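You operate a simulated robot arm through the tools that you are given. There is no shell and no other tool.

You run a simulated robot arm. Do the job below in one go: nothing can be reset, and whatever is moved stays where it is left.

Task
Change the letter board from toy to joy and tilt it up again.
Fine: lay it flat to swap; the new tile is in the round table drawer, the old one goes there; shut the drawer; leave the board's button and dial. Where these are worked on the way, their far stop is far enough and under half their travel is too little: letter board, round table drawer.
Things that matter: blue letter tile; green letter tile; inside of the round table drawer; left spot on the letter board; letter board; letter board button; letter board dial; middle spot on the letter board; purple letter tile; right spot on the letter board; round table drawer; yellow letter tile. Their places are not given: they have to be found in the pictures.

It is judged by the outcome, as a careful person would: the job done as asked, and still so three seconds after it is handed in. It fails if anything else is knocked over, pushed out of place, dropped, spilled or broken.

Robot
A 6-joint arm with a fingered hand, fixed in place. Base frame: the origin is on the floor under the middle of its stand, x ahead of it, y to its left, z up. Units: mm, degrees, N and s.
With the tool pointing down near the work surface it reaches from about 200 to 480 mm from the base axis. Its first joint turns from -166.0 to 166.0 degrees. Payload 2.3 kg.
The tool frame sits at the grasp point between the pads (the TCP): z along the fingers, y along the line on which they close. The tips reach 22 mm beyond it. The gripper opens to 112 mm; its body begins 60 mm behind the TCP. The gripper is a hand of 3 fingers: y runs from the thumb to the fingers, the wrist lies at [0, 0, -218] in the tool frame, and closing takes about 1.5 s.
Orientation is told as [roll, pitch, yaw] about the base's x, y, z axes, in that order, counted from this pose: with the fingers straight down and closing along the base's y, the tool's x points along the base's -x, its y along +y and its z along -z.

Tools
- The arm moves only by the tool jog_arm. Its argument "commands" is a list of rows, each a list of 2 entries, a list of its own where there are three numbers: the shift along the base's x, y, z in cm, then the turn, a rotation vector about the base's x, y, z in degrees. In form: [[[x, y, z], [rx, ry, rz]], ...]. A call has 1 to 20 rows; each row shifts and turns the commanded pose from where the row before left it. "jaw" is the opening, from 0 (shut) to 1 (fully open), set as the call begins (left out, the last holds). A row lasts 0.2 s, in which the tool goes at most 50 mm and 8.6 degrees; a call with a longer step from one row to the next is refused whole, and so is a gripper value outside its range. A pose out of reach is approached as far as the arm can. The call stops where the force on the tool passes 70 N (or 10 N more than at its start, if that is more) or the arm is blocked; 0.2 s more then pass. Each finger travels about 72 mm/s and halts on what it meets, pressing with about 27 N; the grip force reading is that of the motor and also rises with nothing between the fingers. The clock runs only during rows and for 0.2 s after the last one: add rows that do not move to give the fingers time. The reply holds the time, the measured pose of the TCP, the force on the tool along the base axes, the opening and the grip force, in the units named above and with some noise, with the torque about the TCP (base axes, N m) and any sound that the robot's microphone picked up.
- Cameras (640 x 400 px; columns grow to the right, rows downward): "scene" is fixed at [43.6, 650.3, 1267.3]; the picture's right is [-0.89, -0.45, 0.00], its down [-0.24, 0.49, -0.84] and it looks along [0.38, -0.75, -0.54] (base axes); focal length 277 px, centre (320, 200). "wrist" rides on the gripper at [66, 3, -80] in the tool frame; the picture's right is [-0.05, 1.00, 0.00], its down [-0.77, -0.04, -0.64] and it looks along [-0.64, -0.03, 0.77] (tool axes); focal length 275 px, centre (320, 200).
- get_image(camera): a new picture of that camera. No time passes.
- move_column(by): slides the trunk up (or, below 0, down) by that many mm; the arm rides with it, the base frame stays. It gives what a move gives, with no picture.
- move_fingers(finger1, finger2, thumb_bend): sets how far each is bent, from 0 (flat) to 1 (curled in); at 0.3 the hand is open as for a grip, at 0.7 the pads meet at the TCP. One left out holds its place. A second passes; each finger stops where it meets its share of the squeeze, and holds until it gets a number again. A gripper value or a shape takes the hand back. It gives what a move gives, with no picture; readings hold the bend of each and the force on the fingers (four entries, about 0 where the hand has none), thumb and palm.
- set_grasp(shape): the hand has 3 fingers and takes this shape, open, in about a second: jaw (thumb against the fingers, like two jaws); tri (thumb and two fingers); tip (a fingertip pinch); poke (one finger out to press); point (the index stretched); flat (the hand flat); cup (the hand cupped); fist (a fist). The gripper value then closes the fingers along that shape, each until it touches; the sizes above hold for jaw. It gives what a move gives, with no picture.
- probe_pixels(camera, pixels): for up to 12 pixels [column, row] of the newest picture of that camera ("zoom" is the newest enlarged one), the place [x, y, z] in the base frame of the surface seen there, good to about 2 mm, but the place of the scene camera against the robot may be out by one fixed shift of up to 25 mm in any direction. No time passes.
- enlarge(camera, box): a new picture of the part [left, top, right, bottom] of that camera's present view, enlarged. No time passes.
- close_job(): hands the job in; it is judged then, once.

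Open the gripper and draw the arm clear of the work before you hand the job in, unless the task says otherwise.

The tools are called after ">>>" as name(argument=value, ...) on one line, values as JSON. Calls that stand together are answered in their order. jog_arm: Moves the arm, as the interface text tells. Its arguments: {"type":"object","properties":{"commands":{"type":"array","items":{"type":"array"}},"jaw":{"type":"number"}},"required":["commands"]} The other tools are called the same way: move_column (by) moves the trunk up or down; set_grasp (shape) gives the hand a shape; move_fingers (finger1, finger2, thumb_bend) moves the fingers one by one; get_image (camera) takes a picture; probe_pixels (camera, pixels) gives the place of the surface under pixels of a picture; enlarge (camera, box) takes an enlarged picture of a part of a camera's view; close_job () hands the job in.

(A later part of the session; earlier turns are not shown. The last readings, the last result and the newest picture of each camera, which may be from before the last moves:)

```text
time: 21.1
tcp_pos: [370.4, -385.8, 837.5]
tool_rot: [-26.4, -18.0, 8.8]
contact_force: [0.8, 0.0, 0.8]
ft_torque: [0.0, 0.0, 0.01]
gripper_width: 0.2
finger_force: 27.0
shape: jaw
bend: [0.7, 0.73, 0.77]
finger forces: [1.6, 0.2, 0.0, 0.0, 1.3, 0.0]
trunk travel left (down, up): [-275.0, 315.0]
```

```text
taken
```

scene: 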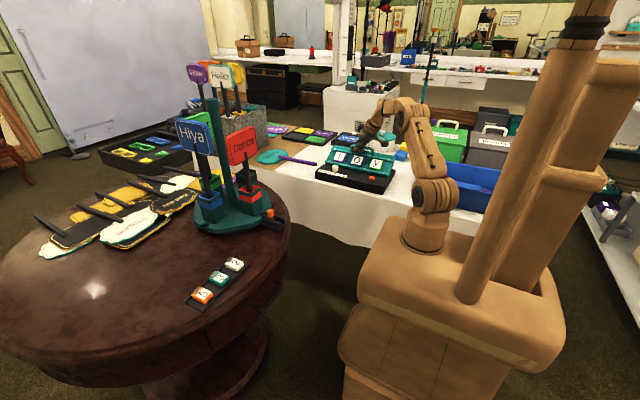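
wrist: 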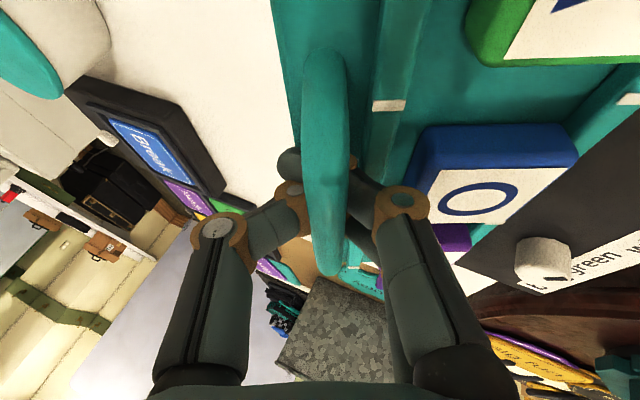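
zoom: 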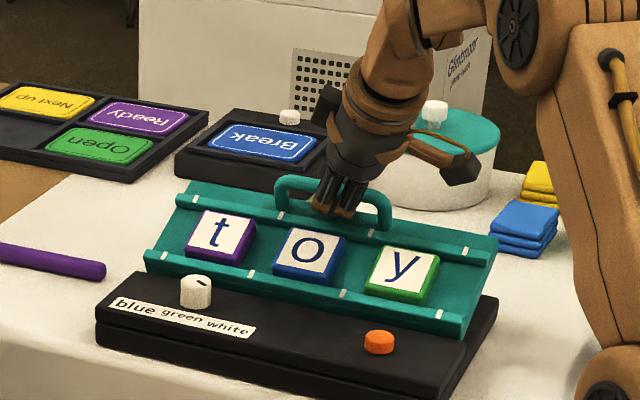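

The panel now follows with nearly no force (its top edge moved down in the view). I continue along the arc.

>>> jog_arm(commands=[[[0, -0.25, -0.37], [0, 0, 0]], [[0, -0.24, -0.38], [0, 0, 0]], [[0, -0.22, -0.4], [0, 0, 0]], [[0, -0.2, -0.4], [0, 0, 0]]])

>>> enlarge(camera="scene", box=[310, 110, 410, 190])

>>> get_image(camera="wrist")

```text
time: 22.1
tcp_pos: [371.2, -396.9, 822.7]
tool_rot: [-26.5, -18.1, 8.8]
contact_force: [-1.1, -3.8, 2.6]
ft_torque: [0.06, 0.04, 0.02]
gripper_width: 0.1
finger_force: 26.7
shape: jaw
bend: [0.7, 0.73, 0.77]
finger forces: [0.0, 0.0, 0.0, 0.1, 5.3, 0.0]
trunk travel left (down, up): [-275.0, 315.0]
```

```text
5.00 times, centred on (360, 150) of scene
```

zoom: 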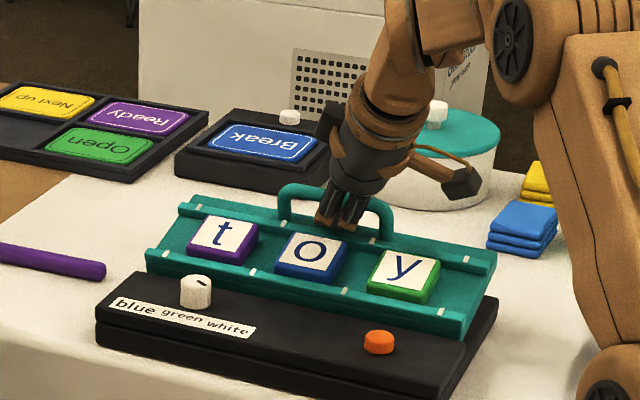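

```text
taken
```

wrist: 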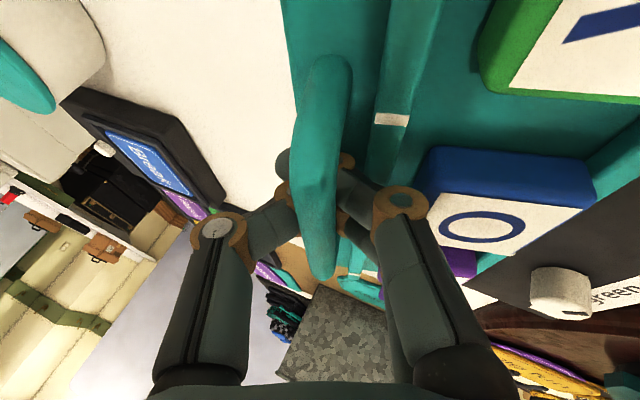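

Still going smoothly; the panel is over halfway down. I continue toward the flat stop.

>>> jog_arm(commands=[[[0, -0.17, -0.4], [0, 0, 0]], [[0, -0.15, -0.4], [0, 0, 0]], [[0, -0.12, -0.4], [0, 0, 0]]])

>>> enlarge(camera="scene", box=[310, 110, 410, 190])

>>> get_image(camera="wrist")

```text
time: 22.9
tcp_pos: [369.8, -401.4, 810.3]
tool_rot: [-26.4, -18.1, 8.9]
contact_force: [1.3, -13.1, 8.3]
ft_torque: [0.3, -0.05, 0.05]
gripper_width: 0.0
finger_force: 26.9
shape: jaw
bend: [0.7, 0.73, 0.78]
finger forces: [0.0, 1.0, 0.0, 0.0, 43.1, 0.1]
trunk travel left (down, up): [-275.0, 315.0]
```

```text
5.00 times, centred on (360, 150) of scene
```

zoom: 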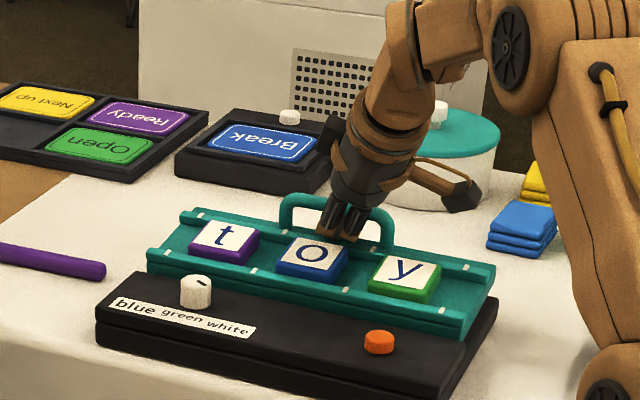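

```text
taken
```

wrist: 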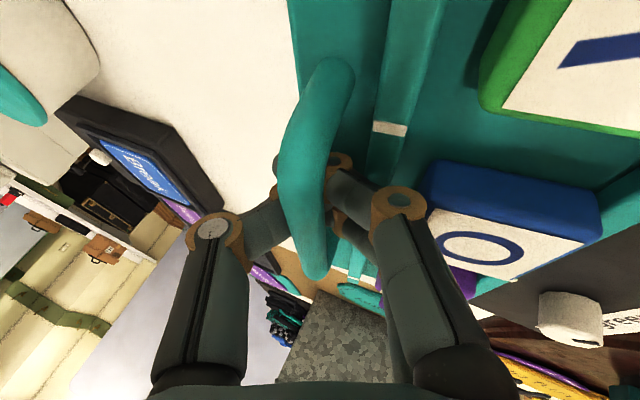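

The bar now presses on the thumb toward -y (13 N), so the true arc runs a little further back. I shift 5 mm in -y and go on.

>>> jog_arm(commands=[[[0, -0.3, 0], [0, 0, 0]], [[0, -0.2, -0.1], [0, 0, 0]]])

>>> enlarge(camera="scene", box=[310, 110, 410, 190])

```text
time: 23.5
tcp_pos: [370.2, -404.7, 807.4]
tool_rot: [-26.2, -17.9, 8.8]
contact_force: [-0.9, -3.3, 1.7]
ft_torque: [0.09, -0.02, -0.02]
gripper_width: 0.0
finger_force: 27.2
shape: jaw
bend: [0.7, 0.73, 0.78]
finger forces: [0.1, 0.0, 0.0, 0.1, 6.6, 0.0]
trunk travel left (down, up): [-275.0, 315.0]
```

```text
5.00 times, centred on (360, 150) of scene
```

zoom: 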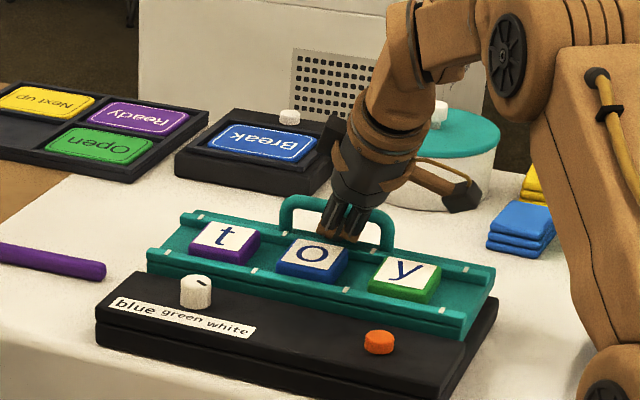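

Force relaxed. Two more rows down with a bit more -y.

>>> jog_arm(commands=[[[0, -0.2, -0.35], [0, 0, 0]], [[0, -0.17, -0.35], [0, 0, 0]]])

>>> enlarge(camera="scene", box=[310, 110, 410, 190])

>>> get_image(camera="wrist")

```text
time: 24.1
tcp_pos: [370.5, -410.2, 800.3]
tool_rot: [-26.2, -18.1, 8.9]
contact_force: [-1.4, -2.5, -0.7]
ft_torque: [0.08, -0.06, 0.01]
gripper_width: 0.0
finger_force: 26.3
shape: jaw
bend: [0.7, 0.73, 0.78]
finger forces: [0.0, 0.0, 0.0, 0.0, 4.3, 0.1]
trunk travel left (down, up): [-275.0, 315.0]
```

```text
5.00 times, centred on (360, 150) of scene
```

zoom: 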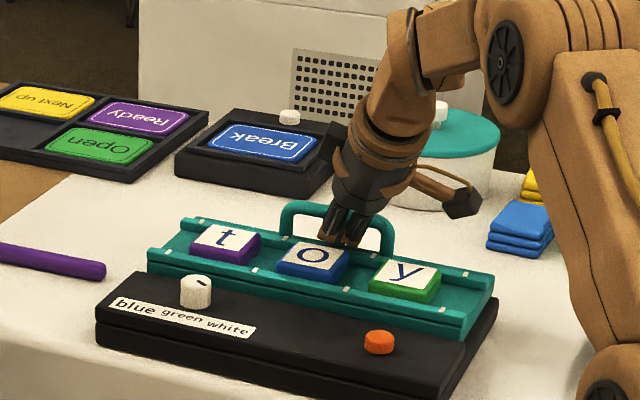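

```text
taken
```

wrist: 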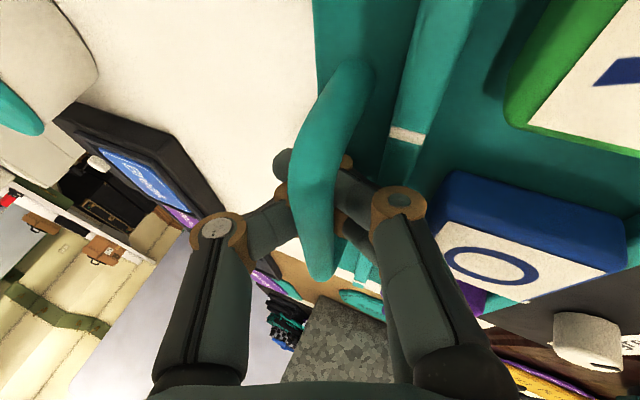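

I probe the panel to see whether it's flat yet.

>>> probe_pixels(camera="wrist", pixels=[[480, 100], [460, 150], [560, 180], [380, 60], [440, 30], [415, 110], [580, 80], [590, 240], [480, 255], [340, 60], [320, 200], [330, 100]])

```text
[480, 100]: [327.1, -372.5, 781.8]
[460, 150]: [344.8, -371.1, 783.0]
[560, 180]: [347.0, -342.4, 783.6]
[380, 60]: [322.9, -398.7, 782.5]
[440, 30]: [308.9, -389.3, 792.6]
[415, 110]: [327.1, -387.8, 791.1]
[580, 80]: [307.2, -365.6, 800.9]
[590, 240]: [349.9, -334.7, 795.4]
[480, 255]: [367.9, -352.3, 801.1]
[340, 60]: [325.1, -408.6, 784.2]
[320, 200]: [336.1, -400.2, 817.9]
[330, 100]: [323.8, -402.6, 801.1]
```

The panel is flat (surface z≈782–784 from y=-342 to -409). I open the fingers while backing out along the tool axis.

>>> jog_arm(commands=[[[-0.1, 0.15, 0.4], [0, 0, 0]], [[-0.15, 0.2, 0.45], [0, 0, 0]], [[-0.17, 0.2, 0.45], [0, 0, 0]], [[-0.17, 0.2, 0.45], [0, 0, 0]], [[-0.3, 0.3, 0.9], [0, 0, 0]], [[-0.3, 0.3, 1.0], [0, 0, 0]], [[-0.3, 0.3, 1.5], [0, 0, 0]], [[-0.3, 0.3, 2.0], [0, 0, 0]], [[-0.3, 0.3, 2.0], [0, 0, 0]]], jaw=0.28)

>>> get_image(camera="wrist")

>>> enlarge(camera="scene", box=[310, 110, 410, 190])

```text
time: 26.1
tcp_pos: [350.1, -386.5, 894.7]
tool_rot: [-26.4, -18.1, 8.8]
contact_force: [-0.2, -0.1, 0.2]
ft_torque: [0.01, -0.02, -0.03]
gripper_width: 30.9
finger_force: 0.1
shape: jaw
bend: [0.74, 0.74, 0.7]
finger forces: [0.1, 0.1, 0.0, 0.1, 0.0, 0.0]
trunk travel left (down, up): [-275.0, 315.0]
```

```text
taken
```

wrist: 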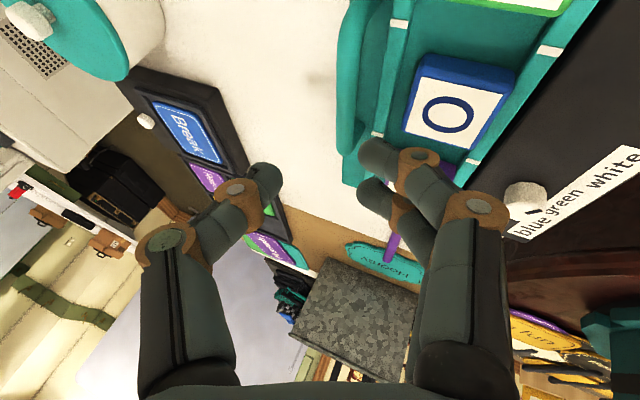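

```text
5.00 times, centred on (360, 150) of scene
```

zoom: 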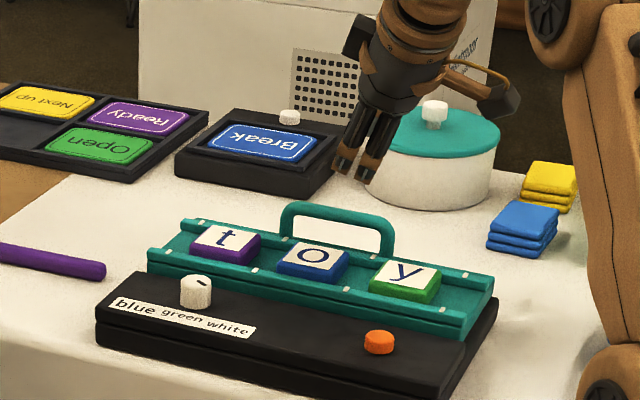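

The board is flat and stays so, all tiles in place. Next comes the drawer; I check the extents of my own stand/platform so that the arm won't hit it while pulling.

>>> get_image(camera="scene")

>>> probe_pixels(camera="scene", pixels=[[372, 245], [360, 290], [345, 340], [365, 300], [440, 330], [540, 350], [500, 330], [390, 225], [350, 380], [420, 385], [380, 390], [345, 370]])

```text
taken
```

scene: 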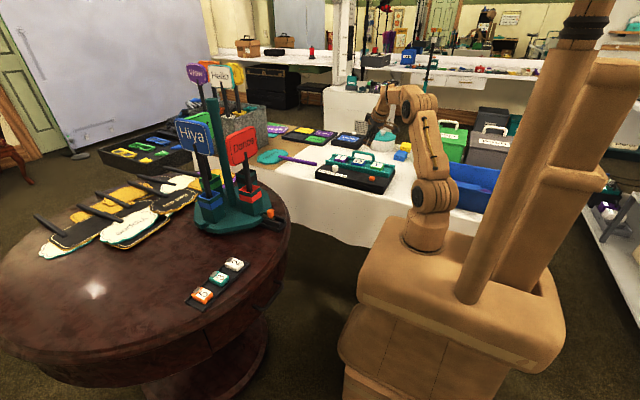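

```text
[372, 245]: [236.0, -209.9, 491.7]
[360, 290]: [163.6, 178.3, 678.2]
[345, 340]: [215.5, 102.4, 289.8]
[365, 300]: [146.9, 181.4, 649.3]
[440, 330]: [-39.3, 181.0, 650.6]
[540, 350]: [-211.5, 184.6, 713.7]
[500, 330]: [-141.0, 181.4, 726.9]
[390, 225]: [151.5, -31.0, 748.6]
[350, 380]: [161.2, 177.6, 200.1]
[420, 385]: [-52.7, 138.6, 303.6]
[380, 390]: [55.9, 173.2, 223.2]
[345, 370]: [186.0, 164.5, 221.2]
```

Platform block reaches only x≈175, y≈±185, z≤767, so a pull at y≈249 with the hand tilted is feasible. I withdraw from the board, bring the hand vertical, and then sweep around to the drawer side with yaw turning to +90.

>>> jog_arm(commands=[[[-1.0, 1.5, 1.5], [6.25, 0, 0]], [[-1.5, 2, 1.5], [6.25, 0, 0]], [[-1.5, 2, 1.5], [6.25, 0, 0]], [[-1.5, 2, 1.5], [6.25, 0, 0]], [[-1, 2, 0], [0, 6.67, 0]], [[-1, 2, 0], [0, 6.67, 0]], [[-1, 2, 0], [0, 6.67, 0]]])

```text
time: 27.7
tcp_pos: [302.0, -208.8, 933.5]
tool_rot: [0.1, 0.0, 0.1]
contact_force: [-1.2, -1.0, 0.9]
ft_torque: [0.0, 0.0, 0.01]
gripper_width: 31.0
finger_force: 0.0
shape: jaw
bend: [0.74, 0.74, 0.7]
finger forces: [0.1, 0.1, 0.0, 0.0, 0.0, 0.1]
out of reach, approached as far as the arm can: row 2, 3, 4
trunk travel left (down, up): [-275.0, 315.0]
```

Hand is vertical at (302,-209,934). Now I sweep to the drawer side with the yaw turning along.

>>> jog_arm(commands=[[[0, 3.6, 0], [0, 0, 7.5]], [[0, 3.6, 0], [0, 0, 7.5]], [[0, 3.6, 0], [0, 0, 7.5]], [[0, 3.6, 0], [0, 0, 7.5]], [[0, 3.6, 0], [0, 0, 7.5]], [[0, 3.6, 0], [0, 0, 7.5]], [[0, 3.6, 0], [0, 0, 7.5]], [[0, 3.6, 0], [0, 0, 7.5]], [[0, 3.6, 0], [0, 0, 7.5]], [[0, 3.6, 0], [0, 0, 7.5]], [[0, 3.6, 0], [0, 0, 7.5]], [[0, 3.6, 0], [0, 0, 7.5]]])

>>> get_image(camera="wrist")

```text
time: 30.3
tcp_pos: [303.7, 223.9, 929.7]
tool_rot: [-0.1, 0.0, 90.0]
contact_force: [-0.3, 0.5, -0.2]
ft_torque: [0.01, 0.02, 0.0]
gripper_width: 31.5
finger_force: 0.0
shape: jaw
bend: [0.74, 0.74, 0.7]
finger forces: [0.0, 0.0, 0.1, 0.0, 0.1, 0.1]
trunk travel left (down, up): [-275.0, 315.0]
```

```text
taken
```

wrist: 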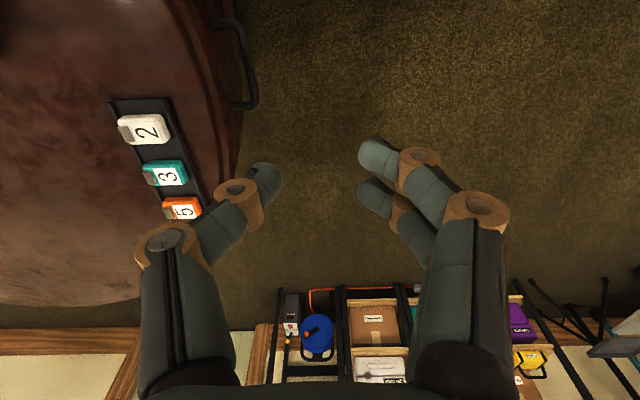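

The drawer handle is visible at (235,65) beyond the table's edge. I lower the trunk 130 mm so the shoulder is near the drawer height.

>>> move_column(by=-130)

>>> jog_arm(commands=[[[-1.0, 0, 0], [0, -7.5, 0]], [[-1.0, 0, 0], [0, -7.5, 0]], [[-1.0, 0, 0], [0, -7.5, 0]], [[-1.0, 0, 0], [0, -7.5, 0]], [[-1.0, 0, 0], [0, -7.5, 0]], [[-1.0, 0, 0], [0, -7.5, 0]]])

>>> get_image(camera="wrist")

>>> get_image(camera="scene")

```text
time: 31.9
tcp_pos: [303.2, 223.6, 798.1]
tool_rot: [-0.2, -0.1, 90.0]
contact_force: [0.0, -0.2, -0.3]
ft_torque: [0.0, 0.02, 0.01]
gripper_width: 31.2
finger_force: 0.1
shape: jaw
bend: [0.74, 0.74, 0.7]
finger forces: [0.0, 0.0, 0.0, 0.0, 0.0, 0.0]
trunk travel left (down, up): [-145.0, 445.0]
```

```text
time: 33.3
tcp_pos: [242.8, 222.0, 798.5]
tool_rot: [-45.3, -0.1, 90.1]
contact_force: [-0.5, -0.6, -0.1]
ft_torque: [-0.04, -0.01, -0.01]
gripper_width: 31.3
finger_force: 0.0
shape: jaw
bend: [0.74, 0.74, 0.7]
finger forces: [0.0, 0.1, 0.0, 0.0, 0.1, 0.0]
trunk travel left (down, up): [-145.0, 445.0]
```

```text
taken
```

wrist: 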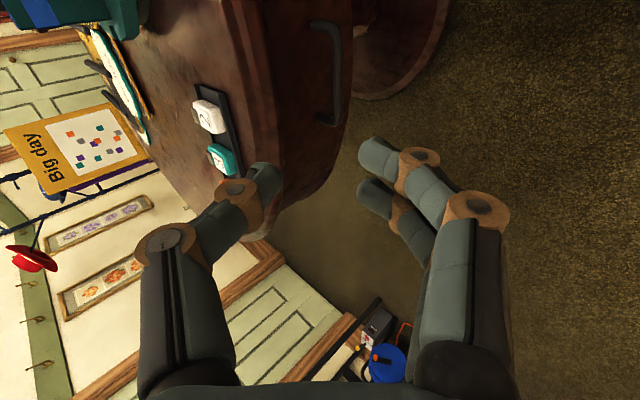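

```text
taken
```

scene: 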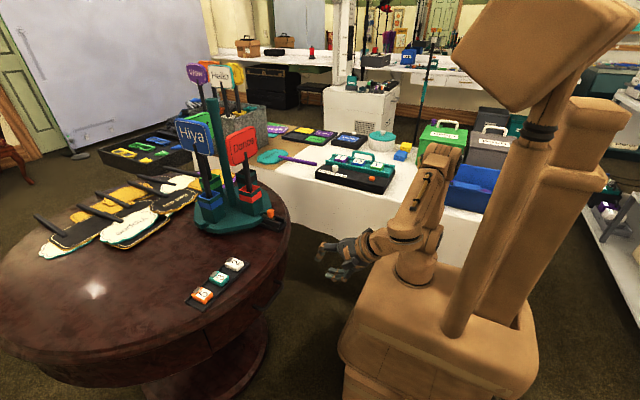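

The handle shows at about (330,75) with the drawer front behind it. I enlarge and probe the handle and drawer seams.

>>> enlarge(camera="wrist", box=[220, 0, 400, 180])

>>> probe_pixels(camera="wrist", pixels=[[325, 24], [335, 40], [336, 70], [336, 100], [333, 118], [320, 125], [312, 24], [300, 70], [320, 70], [345, 80], [270, 70], [250, 70]])

```text
2.22 times, centred on (310, 90) of wrist
```

zoom: 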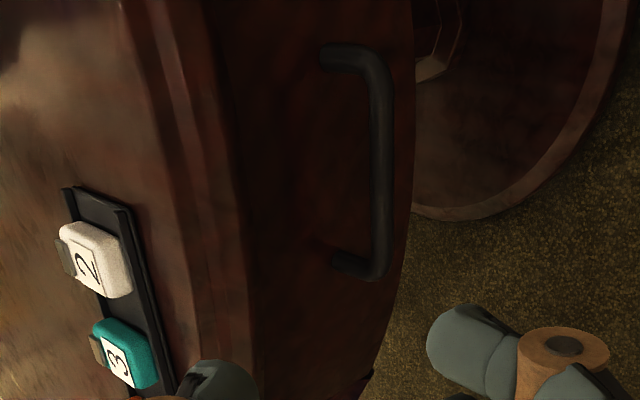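

```text
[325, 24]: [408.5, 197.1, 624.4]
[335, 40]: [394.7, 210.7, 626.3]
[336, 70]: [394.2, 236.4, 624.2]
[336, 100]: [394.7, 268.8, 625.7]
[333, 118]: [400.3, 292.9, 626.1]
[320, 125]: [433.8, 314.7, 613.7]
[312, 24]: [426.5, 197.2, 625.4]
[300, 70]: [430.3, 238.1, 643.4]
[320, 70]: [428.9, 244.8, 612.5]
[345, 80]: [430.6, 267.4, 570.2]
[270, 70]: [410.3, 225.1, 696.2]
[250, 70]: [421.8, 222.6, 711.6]
```

Bar centre is about (396,249,621), 28 mm in front of the drawer face (x≈430), under the rim (x≈410, z≈700). I tilt 10° more and go to a pre-approach 80 mm out along the tool axis.

>>> jog_arm(commands=[[[1.0, 0.35, -1.6], [0, -5, 0]], [[1.0, 0.35, -1.6], [0, -5, 0]], [[1.1, 0.35, -1.6], [0, 0, 0]], [[1.1, 0.35, -1.6], [0, 0, 0]], [[1.1, 0.35, -1.6], [0, 0, 0]], [[1.1, 0.35, -1.6], [0, 0, 0]], [[1.1, 0.3, -1.6], [0, 0, 0]], [[1.0, 0.3, -1.7], [0, 0, 0]]], jaw=0.25)

>>> get_image(camera="wrist")

>>> get_image(camera="scene")

```text
time: 35.1
tcp_pos: [328.3, 250.5, 669.4]
tool_rot: [-55.0, -0.1, 89.9]
contact_force: [0.0, -0.2, -1.1]
ft_torque: [-0.02, 0.01, -0.03]
gripper_width: 28.1
finger_force: 0.1
shape: jaw
bend: [0.73, 0.73, 0.7]
finger forces: [0.0, 0.0, 0.1, 0.1, 0.0, 0.1]
trunk travel left (down, up): [-145.0, 445.0]
```

```text
taken
```

wrist: 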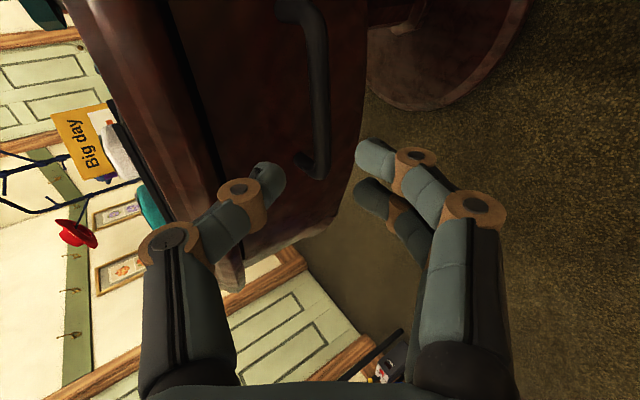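

```text
taken
```

scene: 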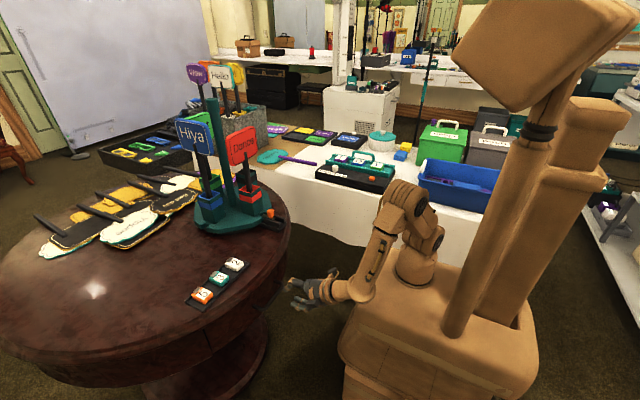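

Good approach view: the bar lies between thumb and finger columns. I probe the bar once more from here before closing in.

>>> probe_pixels(camera="wrist", pixels=[[315, 60], [323, 60], [320, 100], [322, 130], [328, 100], [312, 100], [318, 160], [300, 160], [270, 60], [350, 100], [180, 60], [200, 150]])

>>> enlarge(camera="wrist", box=[230, 0, 430, 220])

```text
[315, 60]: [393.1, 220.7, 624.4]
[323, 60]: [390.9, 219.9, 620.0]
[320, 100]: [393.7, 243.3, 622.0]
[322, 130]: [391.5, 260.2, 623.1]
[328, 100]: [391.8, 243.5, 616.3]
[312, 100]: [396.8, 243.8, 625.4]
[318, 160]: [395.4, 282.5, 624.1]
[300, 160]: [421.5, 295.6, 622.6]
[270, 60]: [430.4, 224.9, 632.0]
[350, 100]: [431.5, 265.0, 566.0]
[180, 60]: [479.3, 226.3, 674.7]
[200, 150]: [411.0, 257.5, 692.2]
```

```text
1.82 times, centred on (330, 110) of wrist
```

zoom: 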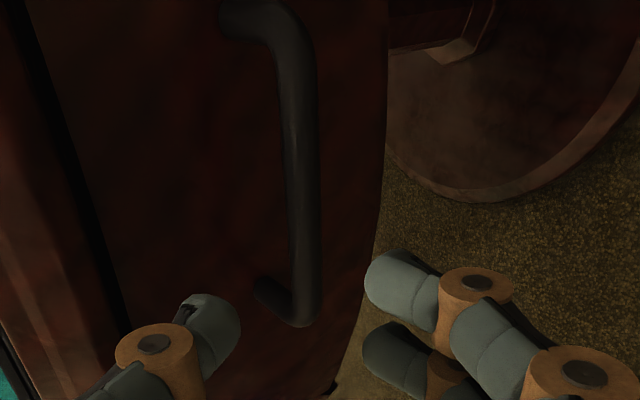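

Bar centre refined to (397,249,619.5), radius ~6 mm. I advance 79 mm along the tool axis in small rows.

>>> jog_arm(commands=[[[1.0, -0.05, -0.72], [0, 0, 0]], [[1.0, -0.05, -0.72], [0, 0, 0]], [[1.0, -0.05, -0.72], [0, 0, 0]], [[1.0, 0, -0.72], [0, 0, 0]], [[0.9, 0, -0.65], [0, 0, 0]], [[0.8, 0, -0.6], [0, 0, 0]], [[0.75, 0, -0.57], [0, 0, 0]]])

>>> get_image(camera="wrist")

```text
time: 36.7
tcp_pos: [393.7, 248.8, 622.4]
tool_rot: [-55.1, -0.1, 90.1]
contact_force: [-0.4, 0.0, 0.8]
ft_torque: [0.01, 0.02, 0.02]
gripper_width: 28.3
finger_force: 0.1
shape: jaw
bend: [0.73, 0.73, 0.7]
finger forces: [0.1, 0.1, 0.1, 0.0, 0.0, 0.1]
trunk travel left (down, up): [-145.0, 445.0]
```

```text
taken
```

wrist: 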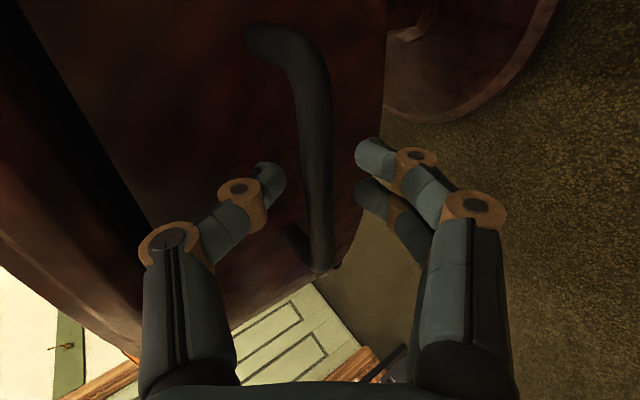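

No contact and the bar is nicely between thumb (270,180) and fingers (370,170). I close the hand on it.

>>> jog_arm(commands=[[[0, 0, 0], [0, 0, 0]], [[0, 0, 0], [0, 0, 0]], [[0, 0, 0], [0, 0, 0]], [[0, 0, 0], [0, 0, 0]]], jaw=0.0)

>>> get_image(camera="wrist")

```text
time: 37.7
tcp_pos: [393.4, 248.8, 622.0]
tool_rot: [-55.1, 0.0, 90.0]
contact_force: [-1.1, -0.4, -10.1]
ft_torque: [0.01, -0.05, 0.0]
gripper_width: 0.1
finger_force: 26.7
shape: jaw
bend: [0.68, 0.68, 0.74]
finger forces: [2.1, 2.7, 0.0, 0.0, 0.0, 0.0]
trunk travel left (down, up): [-145.0, 445.0]
```

```text
taken
```

wrist: 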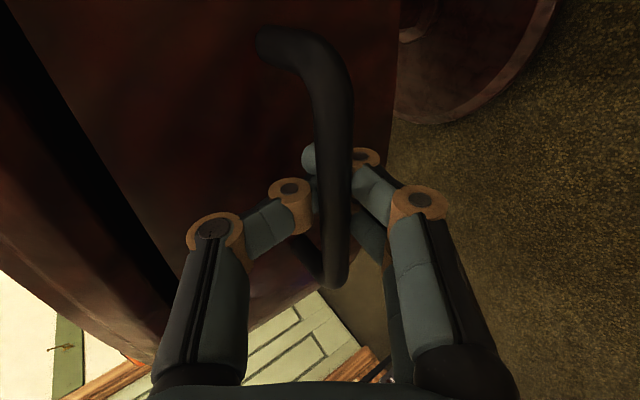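

The fingers closed around the bar with the tips hooked behind it. I pull the drawer gently in -x.

>>> jog_arm(commands=[[[-0.5, 0, 0], [0, 0, 0]], [[-1, 0, 0], [0, 0, 0]], [[-1, 0, 0], [0, 0, 0]]])

>>> get_image(camera="wrist")

```text
time: 38.5
tcp_pos: [368.1, 249.8, 623.1]
tool_rot: [-55.1, -0.2, 90.1]
contact_force: [0.1, -0.7, -10.8]
ft_torque: [-0.04, -0.05, 0.02]
gripper_width: 0.0
finger_force: 27.6
shape: jaw
bend: [0.68, 0.68, 0.74]
finger forces: [2.4, 3.3, 0.1, 0.1, 0.0, 0.1]
trunk travel left (down, up): [-145.0, 445.0]
```

```text
taken
```

wrist: 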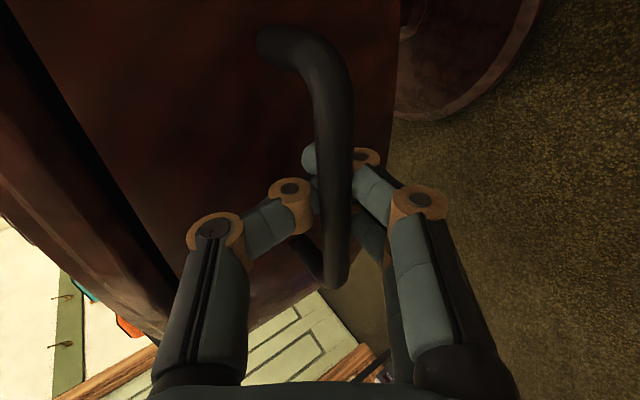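

The handle stays in the hand and the drawer comes out freely. I keep pulling.

>>> jog_arm(commands=[[[-1, 0, 0], [0, 0, 0]], [[-1, 0, 0], [0, 0, 0]], [[-1, 0, 0], [0, 0, 0]], [[-1, 0, 0], [0, 0, 0]], [[-1, 0, 0], [0, 0, 0]], [[-1, 0, 0], [0, 0, 0]]])

>>> get_image(camera="wrist")

>>> get_image(camera="scene")

```text
time: 39.9
tcp_pos: [308.6, 249.1, 622.5]
tool_rot: [-55.1, -0.1, 90.0]
contact_force: [-0.6, -0.7, -11.1]
ft_torque: [-0.04, -0.02, -0.02]
gripper_width: 0.3
finger_force: 26.9
shape: jaw
bend: [0.68, 0.68, 0.74]
finger forces: [2.7, 3.5, 0.0, 0.0, 0.1, 0.1]
trunk travel left (down, up): [-145.0, 445.0]
```

```text
taken
```

wrist: 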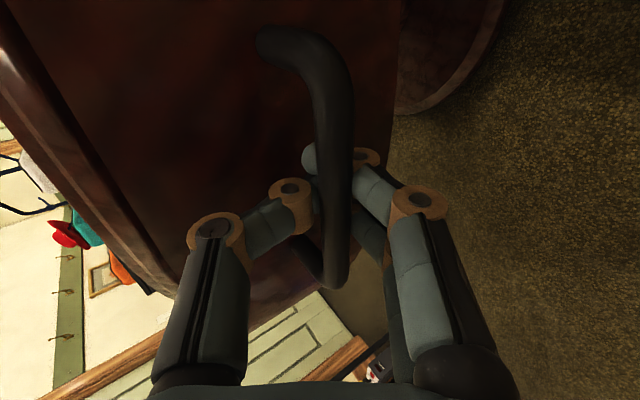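

```text
taken
```

scene: 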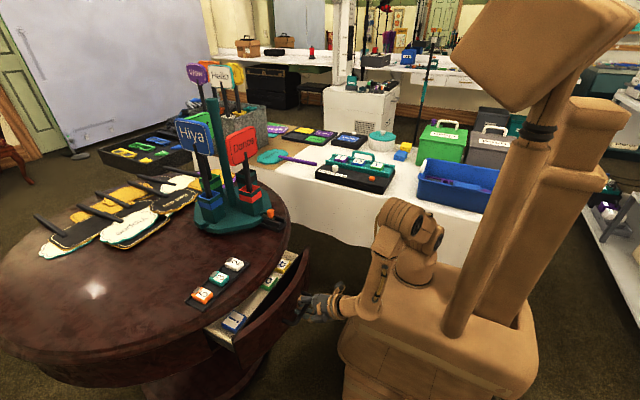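

The drawer is open ~85 mm and tiles show inside. I keep pulling toward the far stop.

>>> jog_arm(commands=[[[-1, 0, 0], [0, 0, 0]], [[-1, 0, 0], [0, 0, 0]], [[-1, 0, 0], [0, 0, 0]], [[-1, 0, 0], [0, 0, 0]], [[-1, 0, 0], [0, 0, 0]]])

>>> get_image(camera="scene")

```text
time: 41.1
tcp_pos: [258.2, 248.8, 623.0]
tool_rot: [-55.2, -0.1, 90.1]
contact_force: [-1.5, 1.6, -12.3]
ft_torque: [0.0, -0.06, 0.01]
gripper_width: 0.1
finger_force: 26.8
shape: jaw
bend: [0.68, 0.68, 0.74]
finger forces: [3.4, 4.3, 0.0, 0.0, 0.0, 0.0]
trunk travel left (down, up): [-145.0, 445.0]
```

```text
taken
```

scene: 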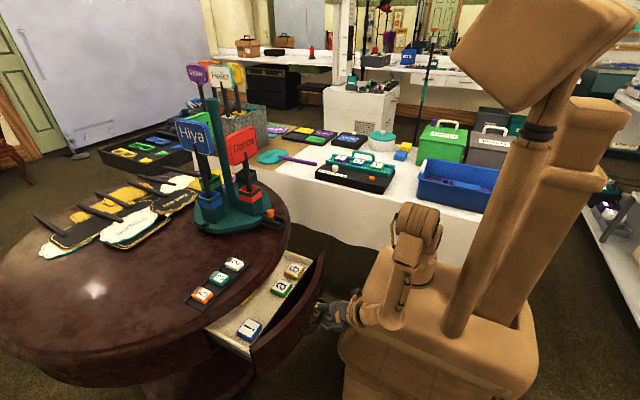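

Inside I see a yellow tile at (295,270), a green "a" at (281,288) and a blue one at (248,328). I pull a bit more to find the stop.

>>> jog_arm(commands=[[[-0.8, 0, 0], [0, 0, 0]], [[-0.8, 0, 0], [0, 0, 0]], [[-0.8, 0, 0], [0, 0, 0]]])

>>> enlarge(camera="scene", box=[180, 220, 360, 390])

```text
time: 41.9
tcp_pos: [235.2, 248.2, 622.7]
tool_rot: [-55.1, 0.0, 90.0]
contact_force: [-0.1, 2.1, -15.6]
ft_torque: [0.0, -0.09, 0.01]
gripper_width: 0.2
finger_force: 27.5
shape: jaw
bend: [0.67, 0.68, 0.74]
finger forces: [4.5, 5.3, 0.0, 0.0, 0.0, 0.0]
trunk travel left (down, up): [-145.0, 445.0]
```

```text
2.35 times, centred on (270, 305) of scene
```

zoom: 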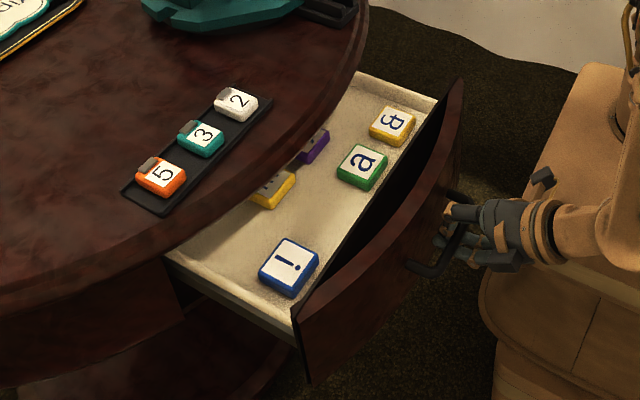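

There are several tiles (yellow "&"-like, green a, blue "!", another yellow and a purple one further in), so I need a good view inside. I pull a little more, easing down 2 mm as the bar pushes the hand down.

>>> jog_arm(commands=[[[-0.7, 0, -0.1], [0, 0, 0]], [[-0.7, 0, -0.1], [0, 0, 0]], [[-0.7, 0, 0], [0, 0, 0]]])

>>> enlarge(camera="scene", box=[180, 220, 360, 390])

```text
time: 42.7
tcp_pos: [213.1, 247.9, 621.5]
tool_rot: [-55.2, -0.1, 90.0]
contact_force: [-0.4, 0.2, -3.5]
ft_torque: [0.03, 0.02, 0.01]
gripper_width: 0.1
finger_force: 26.8
shape: jaw
bend: [0.68, 0.68, 0.74]
finger forces: [2.4, 2.9, 0.0, 0.0, 0.0, 0.1]
trunk travel left (down, up): [-145.0, 445.0]
```

```text
2.35 times, centred on (270, 305) of scene
```

zoom: 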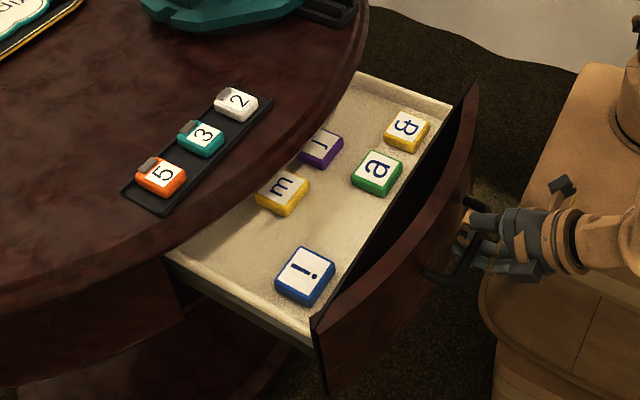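

Now a purple tile with an "l/j"-like letter and a yellow "m" appear. I pull further to uncover them.

>>> jog_arm(commands=[[[-0.7, 0, 0], [0, 0, 0]], [[-0.7, 0, 0], [0, 0, 0]], [[-0.7, 0, 0], [0, 0, 0]]])

>>> enlarge(camera="scene", box=[180, 220, 360, 390])

```text
time: 43.5
tcp_pos: [191.8, 247.3, 619.9]
tool_rot: [-55.3, -0.1, 90.0]
contact_force: [0.6, 0.6, -3.5]
ft_torque: [0.02, -0.03, 0.01]
gripper_width: 0.0
finger_force: 26.8
shape: jaw
bend: [0.68, 0.68, 0.74]
finger forces: [2.4, 2.9, 0.1, 0.0, 0.1, 0.0]
trunk travel left (down, up): [-145.0, 445.0]
```

```text
2.35 times, centred on (270, 305) of scene
```

zoom: 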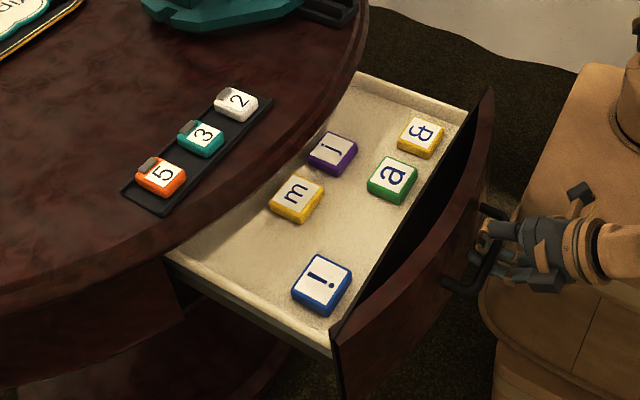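

The purple tile reads "j", and the others are "&", "a", "m" and "!". I probe their positions and the drawer walls.

>>> get_image(camera="scene")

>>> probe_pixels(camera="zoom", pixels=[[333, 152], [297, 200], [392, 180], [420, 137], [321, 283], [360, 160], [360, 240], [490, 90], [335, 335], [410, 95], [240, 250], [345, 105]])

>>> enlarge(camera="scene", box=[240, 250, 330, 330])

```text
taken
```

scene: 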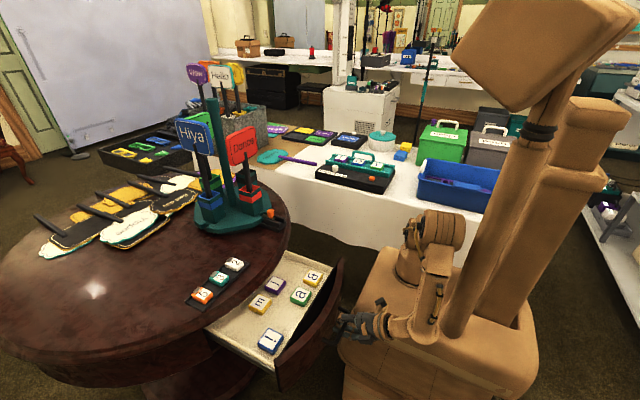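

```text
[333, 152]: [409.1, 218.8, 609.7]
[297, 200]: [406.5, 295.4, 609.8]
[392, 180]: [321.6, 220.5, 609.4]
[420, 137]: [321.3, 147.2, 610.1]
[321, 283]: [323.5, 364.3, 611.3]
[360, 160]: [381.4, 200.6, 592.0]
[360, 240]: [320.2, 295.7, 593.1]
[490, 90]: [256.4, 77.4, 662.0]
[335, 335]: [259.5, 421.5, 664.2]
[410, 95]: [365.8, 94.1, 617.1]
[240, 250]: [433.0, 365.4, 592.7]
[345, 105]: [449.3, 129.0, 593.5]
```

```text
5.00 times, centred on (285, 290) of scene
```

zoom: 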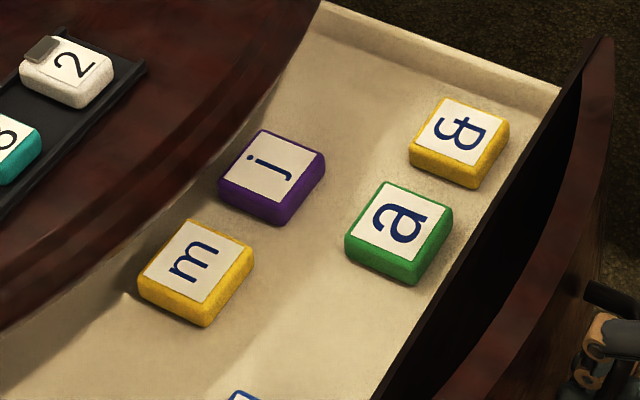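

Purple "j" is confirmed; its centre is near x≈418, right below the table rim, so I pull the drawer out somewhat more for access, watching for the stop.

>>> jog_arm(commands=[[[-0.6, 0, 0], [0, 0, 0]], [[-0.6, 0, 0], [0, 0, 0]], [[-0.6, 0, 0], [0, 0, 0]]])

>>> enlarge(camera="scene", box=[220, 220, 440, 400])

```text
time: 44.3
tcp_pos: [173.6, 248.1, 621.8]
tool_rot: [-55.2, -0.1, 89.9]
contact_force: [0.0, 1.8, -5.3]
ft_torque: [0.0, -0.01, -0.01]
gripper_width: 0.0
finger_force: 27.9
shape: jaw
bend: [0.68, 0.68, 0.74]
finger forces: [2.9, 3.4, 0.0, 0.0, 0.1, 0.0]
trunk travel left (down, up): [-145.0, 445.0]
```

```text
2.22 times, centred on (330, 310) of scene
```

zoom: 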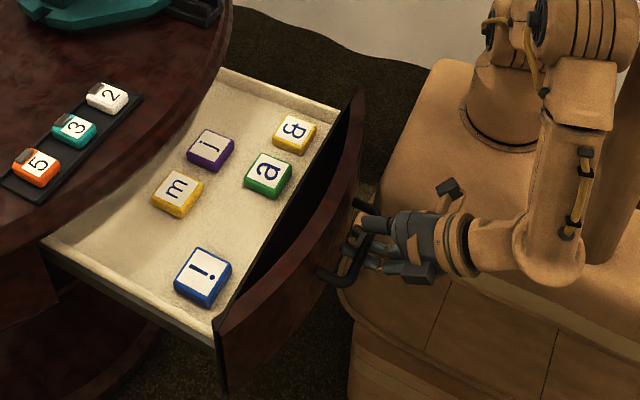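

The drawer is open about 220 mm, with its front clear of my stand; that is plenty. I open the fingers and back out along the tool axis.

>>> jog_arm(commands=[[[0, 0, 0], [0, 0, 0]], [[0, 0, 0], [0, 0, 0]], [[-0.4, 0, 0.28], [0, 0, 0]], [[-0.8, 0, 0.57], [0, 0, 0]], [[-0.8, 0, 0.57], [0, 0, 0]], [[-0.8, 0, 0.57], [0, 0, 0]], [[-0.8, 0, 0.7], [0, 0, 0]], [[-0.5, 0, 1.5], [0, 0, 0]], [[0, 0, 2], [0, 0, 0]], [[0, 0, 2], [0, 0, 0]]], jaw=0.25)

>>> get_image(camera="scene")

>>> get_image(camera="wrist")

```text
time: 46.5
tcp_pos: [134.7, 247.3, 702.2]
tool_rot: [-55.2, 0.1, 89.6]
contact_force: [0.1, 0.0, 0.3]
ft_torque: [-0.01, -0.02, -0.03]
gripper_width: 27.6
finger_force: 0.0
shape: jaw
bend: [0.73, 0.73, 0.7]
finger forces: [0.0, 0.0, 0.0, 0.1, 0.0, 0.0]
trunk travel left (down, up): [-145.0, 445.0]
```

```text
taken
```

scene: 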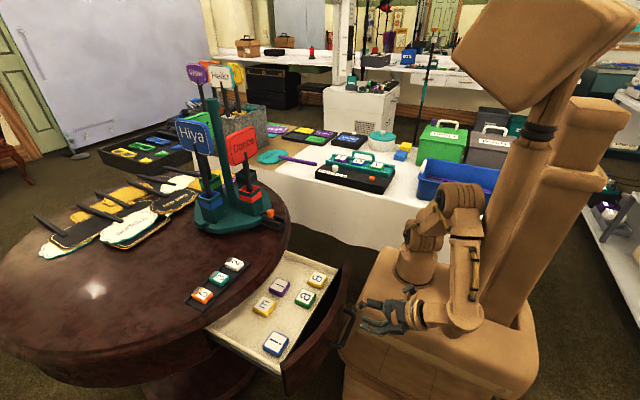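

```text
taken
```

wrist: 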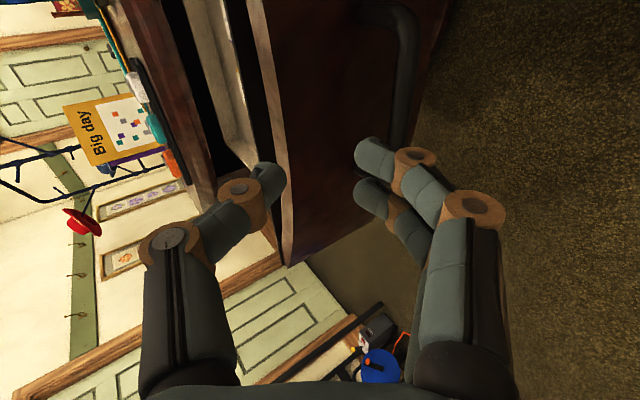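

Handle released and drawer stays open. I bring the hand upright and to yaw 0 above the drawer to view its contents with the accurate wrist camera.

>>> jog_arm(commands=[[[0.5, 0, 2.2], [0, 7.86, 0]], [[1.0, 0, 2.2], [0, 7.86, 0]], [[1.2, 0, 2.0], [0, 7.86, 0]], [[1.2, 0, 2.0], [0, 7.86, 0]], [[1.2, 0, 1.5], [0, 7.86, 0]], [[1.2, 0, 1.0], [0, 7.86, 0]], [[1.2, 0, 0.5], [0, 7.86, 0]], [[0, 0, 0], [0, 0, -8.2]], [[0, 0, 0], [0, 0, -8.2]], [[0, 0, 0], [0, 0, -8.2]], [[0, 0, 0], [0, 0, -8.2]], [[0, 0, 0], [0, 0, -8.2]], [[0, 0, 0], [0, 0, -8.2]], [[0, 0, 0], [0, 0, -8.2]], [[0, 0, 0], [0, 0, -8.2]], [[0, 0, 0], [0, 0, -8.2]], [[0, 0, 0], [0, 0, -8.2]], [[0, 0, 0], [0, 0, -8]]])

>>> get_image(camera="wrist")

```text
time: 50.3
tcp_pos: [207.6, 247.8, 817.0]
tool_rot: [-0.1, -0.1, -0.2]
contact_force: [-0.5, -0.7, 0.6]
ft_torque: [-0.01, -0.02, 0.0]
gripper_width: 27.7
finger_force: 0.1
shape: jaw
bend: [0.73, 0.73, 0.7]
finger forces: [0.1, 0.0, 0.0, 0.0, 0.0, 0.0]
trunk travel left (down, up): [-145.0, 445.0]
```

```text
taken
```

wrist: 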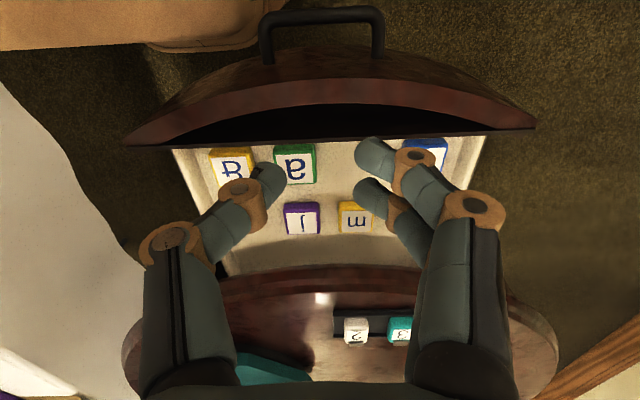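

The drawer is seen fully: j (purple) at (302,218), m at (355,216), a at (295,163), & at (232,165), ! at (427,152). I enlarge and probe.

>>> enlarge(camera="wrist", box=[180, 120, 480, 290])

>>> probe_pixels(camera="wrist", pixels=[[302, 218], [287, 205], [318, 206], [288, 232], [318, 232], [355, 217], [297, 163], [232, 165], [330, 180], [330, 260], [328, 135], [330, 275]])

>>> probe_pixels(camera="wrist", pixels=[[340, 150], [440, 145], [180, 155], [485, 145], [230, 270], [330, 100], [330, 130], [320, 10], [330, 195], [350, 160], [330, 283], [400, 190]])

```text
2.13 times, centred on (330, 205) of wrist
```

zoom: 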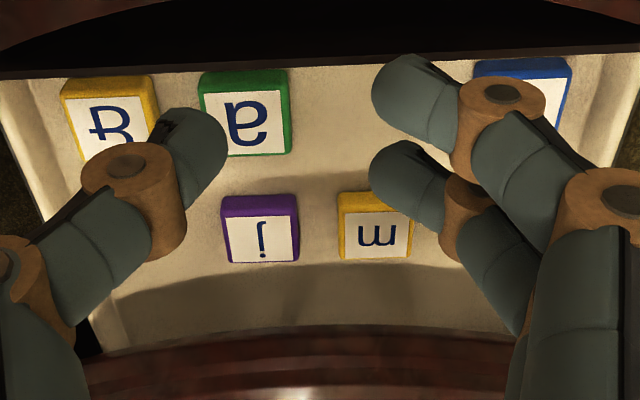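

```text
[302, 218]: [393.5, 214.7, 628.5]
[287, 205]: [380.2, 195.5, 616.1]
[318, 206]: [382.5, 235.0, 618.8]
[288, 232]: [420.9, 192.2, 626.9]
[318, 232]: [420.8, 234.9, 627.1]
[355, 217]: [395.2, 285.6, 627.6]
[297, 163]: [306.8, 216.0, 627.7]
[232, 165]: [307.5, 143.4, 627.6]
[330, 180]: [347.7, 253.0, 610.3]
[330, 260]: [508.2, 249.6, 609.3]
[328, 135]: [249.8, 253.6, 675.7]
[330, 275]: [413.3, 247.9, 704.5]
```

```text
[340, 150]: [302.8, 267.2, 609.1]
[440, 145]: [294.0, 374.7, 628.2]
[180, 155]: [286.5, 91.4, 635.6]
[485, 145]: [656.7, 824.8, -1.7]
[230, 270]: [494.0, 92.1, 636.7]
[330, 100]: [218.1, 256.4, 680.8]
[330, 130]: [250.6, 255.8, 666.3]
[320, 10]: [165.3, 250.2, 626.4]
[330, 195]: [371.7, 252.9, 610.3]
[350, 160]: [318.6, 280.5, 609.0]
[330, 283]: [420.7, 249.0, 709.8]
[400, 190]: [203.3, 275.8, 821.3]
```

All tile positions are now known in the wrist frame: j at about (401,214), free spot around (312,291), floor z≈609. Reaching the board's left spot needs a tilted hand, so I check what the fingertip pinch shape looks like here in free space.

>>> set_grasp(shape="tip")

>>> get_image(camera="wrist")

```text
time: 51.2
tcp_pos: [207.9, 248.1, 816.8]
tool_rot: [-0.1, 0.0, -0.1]
contact_force: [-0.4, 0.2, -0.1]
ft_torque: [0.0, 0.02, -0.02]
gripper_width: 112.2
finger_force: 0.1
shape: tip
bend: [0.3, 0.3, 0.3]
finger forces: [0.1, 0.0, 0.0, 0.0, 0.1, 0.0]
trunk travel left (down, up): [-145.0, 445.0]
```

```text
taken
```

wrist: 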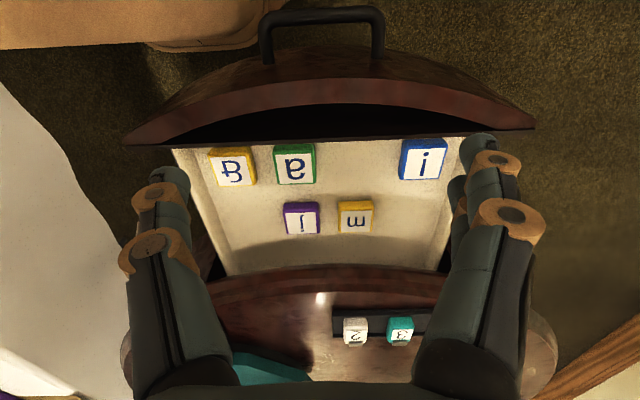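

Open, it looks like the jaw. I close it partway to see how the tip pinch forms.

>>> jog_arm(commands=[[[0, 0, 0], [0, 0, 0]], [[0, 0, 0], [0, 0, 0]], [[0, 0, 0], [0, 0, 0]], [[0, 0, 0], [0, 0, 0]], [[0, 0, 0], [0, 0, 0]]], jaw=0.4)

>>> get_image(camera="wrist")

```text
time: 52.4
tcp_pos: [209.0, 248.3, 818.1]
tool_rot: [-0.1, 0.0, -0.1]
contact_force: [-0.5, -0.7, 0.5]
ft_torque: [0.01, -0.01, 0.01]
gripper_width: 45.3
finger_force: 0.0
shape: tip
bend: [0.73, 0.73, 0.7]
finger forces: [0.1, 0.0, 0.0, 0.0, 0.0, 0.0]
trunk travel left (down, up): [-145.0, 445.0]
```

```text
taken
```

wrist: 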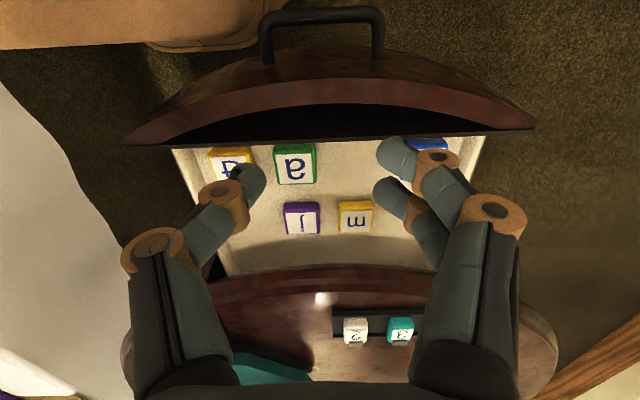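

The tip shape closes just like the jaw, with the two fingers only ~19 mm apart, so I stay with the jaw. I go back to jaw and raise the trunk 160 mm for the board work.

>>> set_grasp(shape="jaw")

>>> move_column(by=160)

```text
time: 53.3
tcp_pos: [208.6, 248.3, 817.3]
tool_rot: [-0.2, -0.1, -0.1]
contact_force: [1.4, -0.7, -0.1]
ft_torque: [0.01, 0.04, -0.02]
gripper_width: 111.9
finger_force: 0.0
shape: jaw
bend: [0.3, 0.3, 0.3]
finger forces: [0.1, 0.0, 0.1, 0.0, 0.0, 0.0]
trunk travel left (down, up): [-145.0, 445.0]
```

```text
time: 55.1
tcp_pos: [208.5, 246.7, 976.9]
tool_rot: [-0.2, -0.1, -0.2]
contact_force: [-0.4, -0.3, 0.2]
ft_torque: [-0.02, -0.01, 0.04]
gripper_width: 111.9
finger_force: 0.1
shape: jaw
bend: [0.3, 0.3, 0.3]
finger forces: [0.0, 0.0, 0.0, 0.0, 0.0, 0.0]
trunk travel left (down, up): [-305.0, 285.0]
```

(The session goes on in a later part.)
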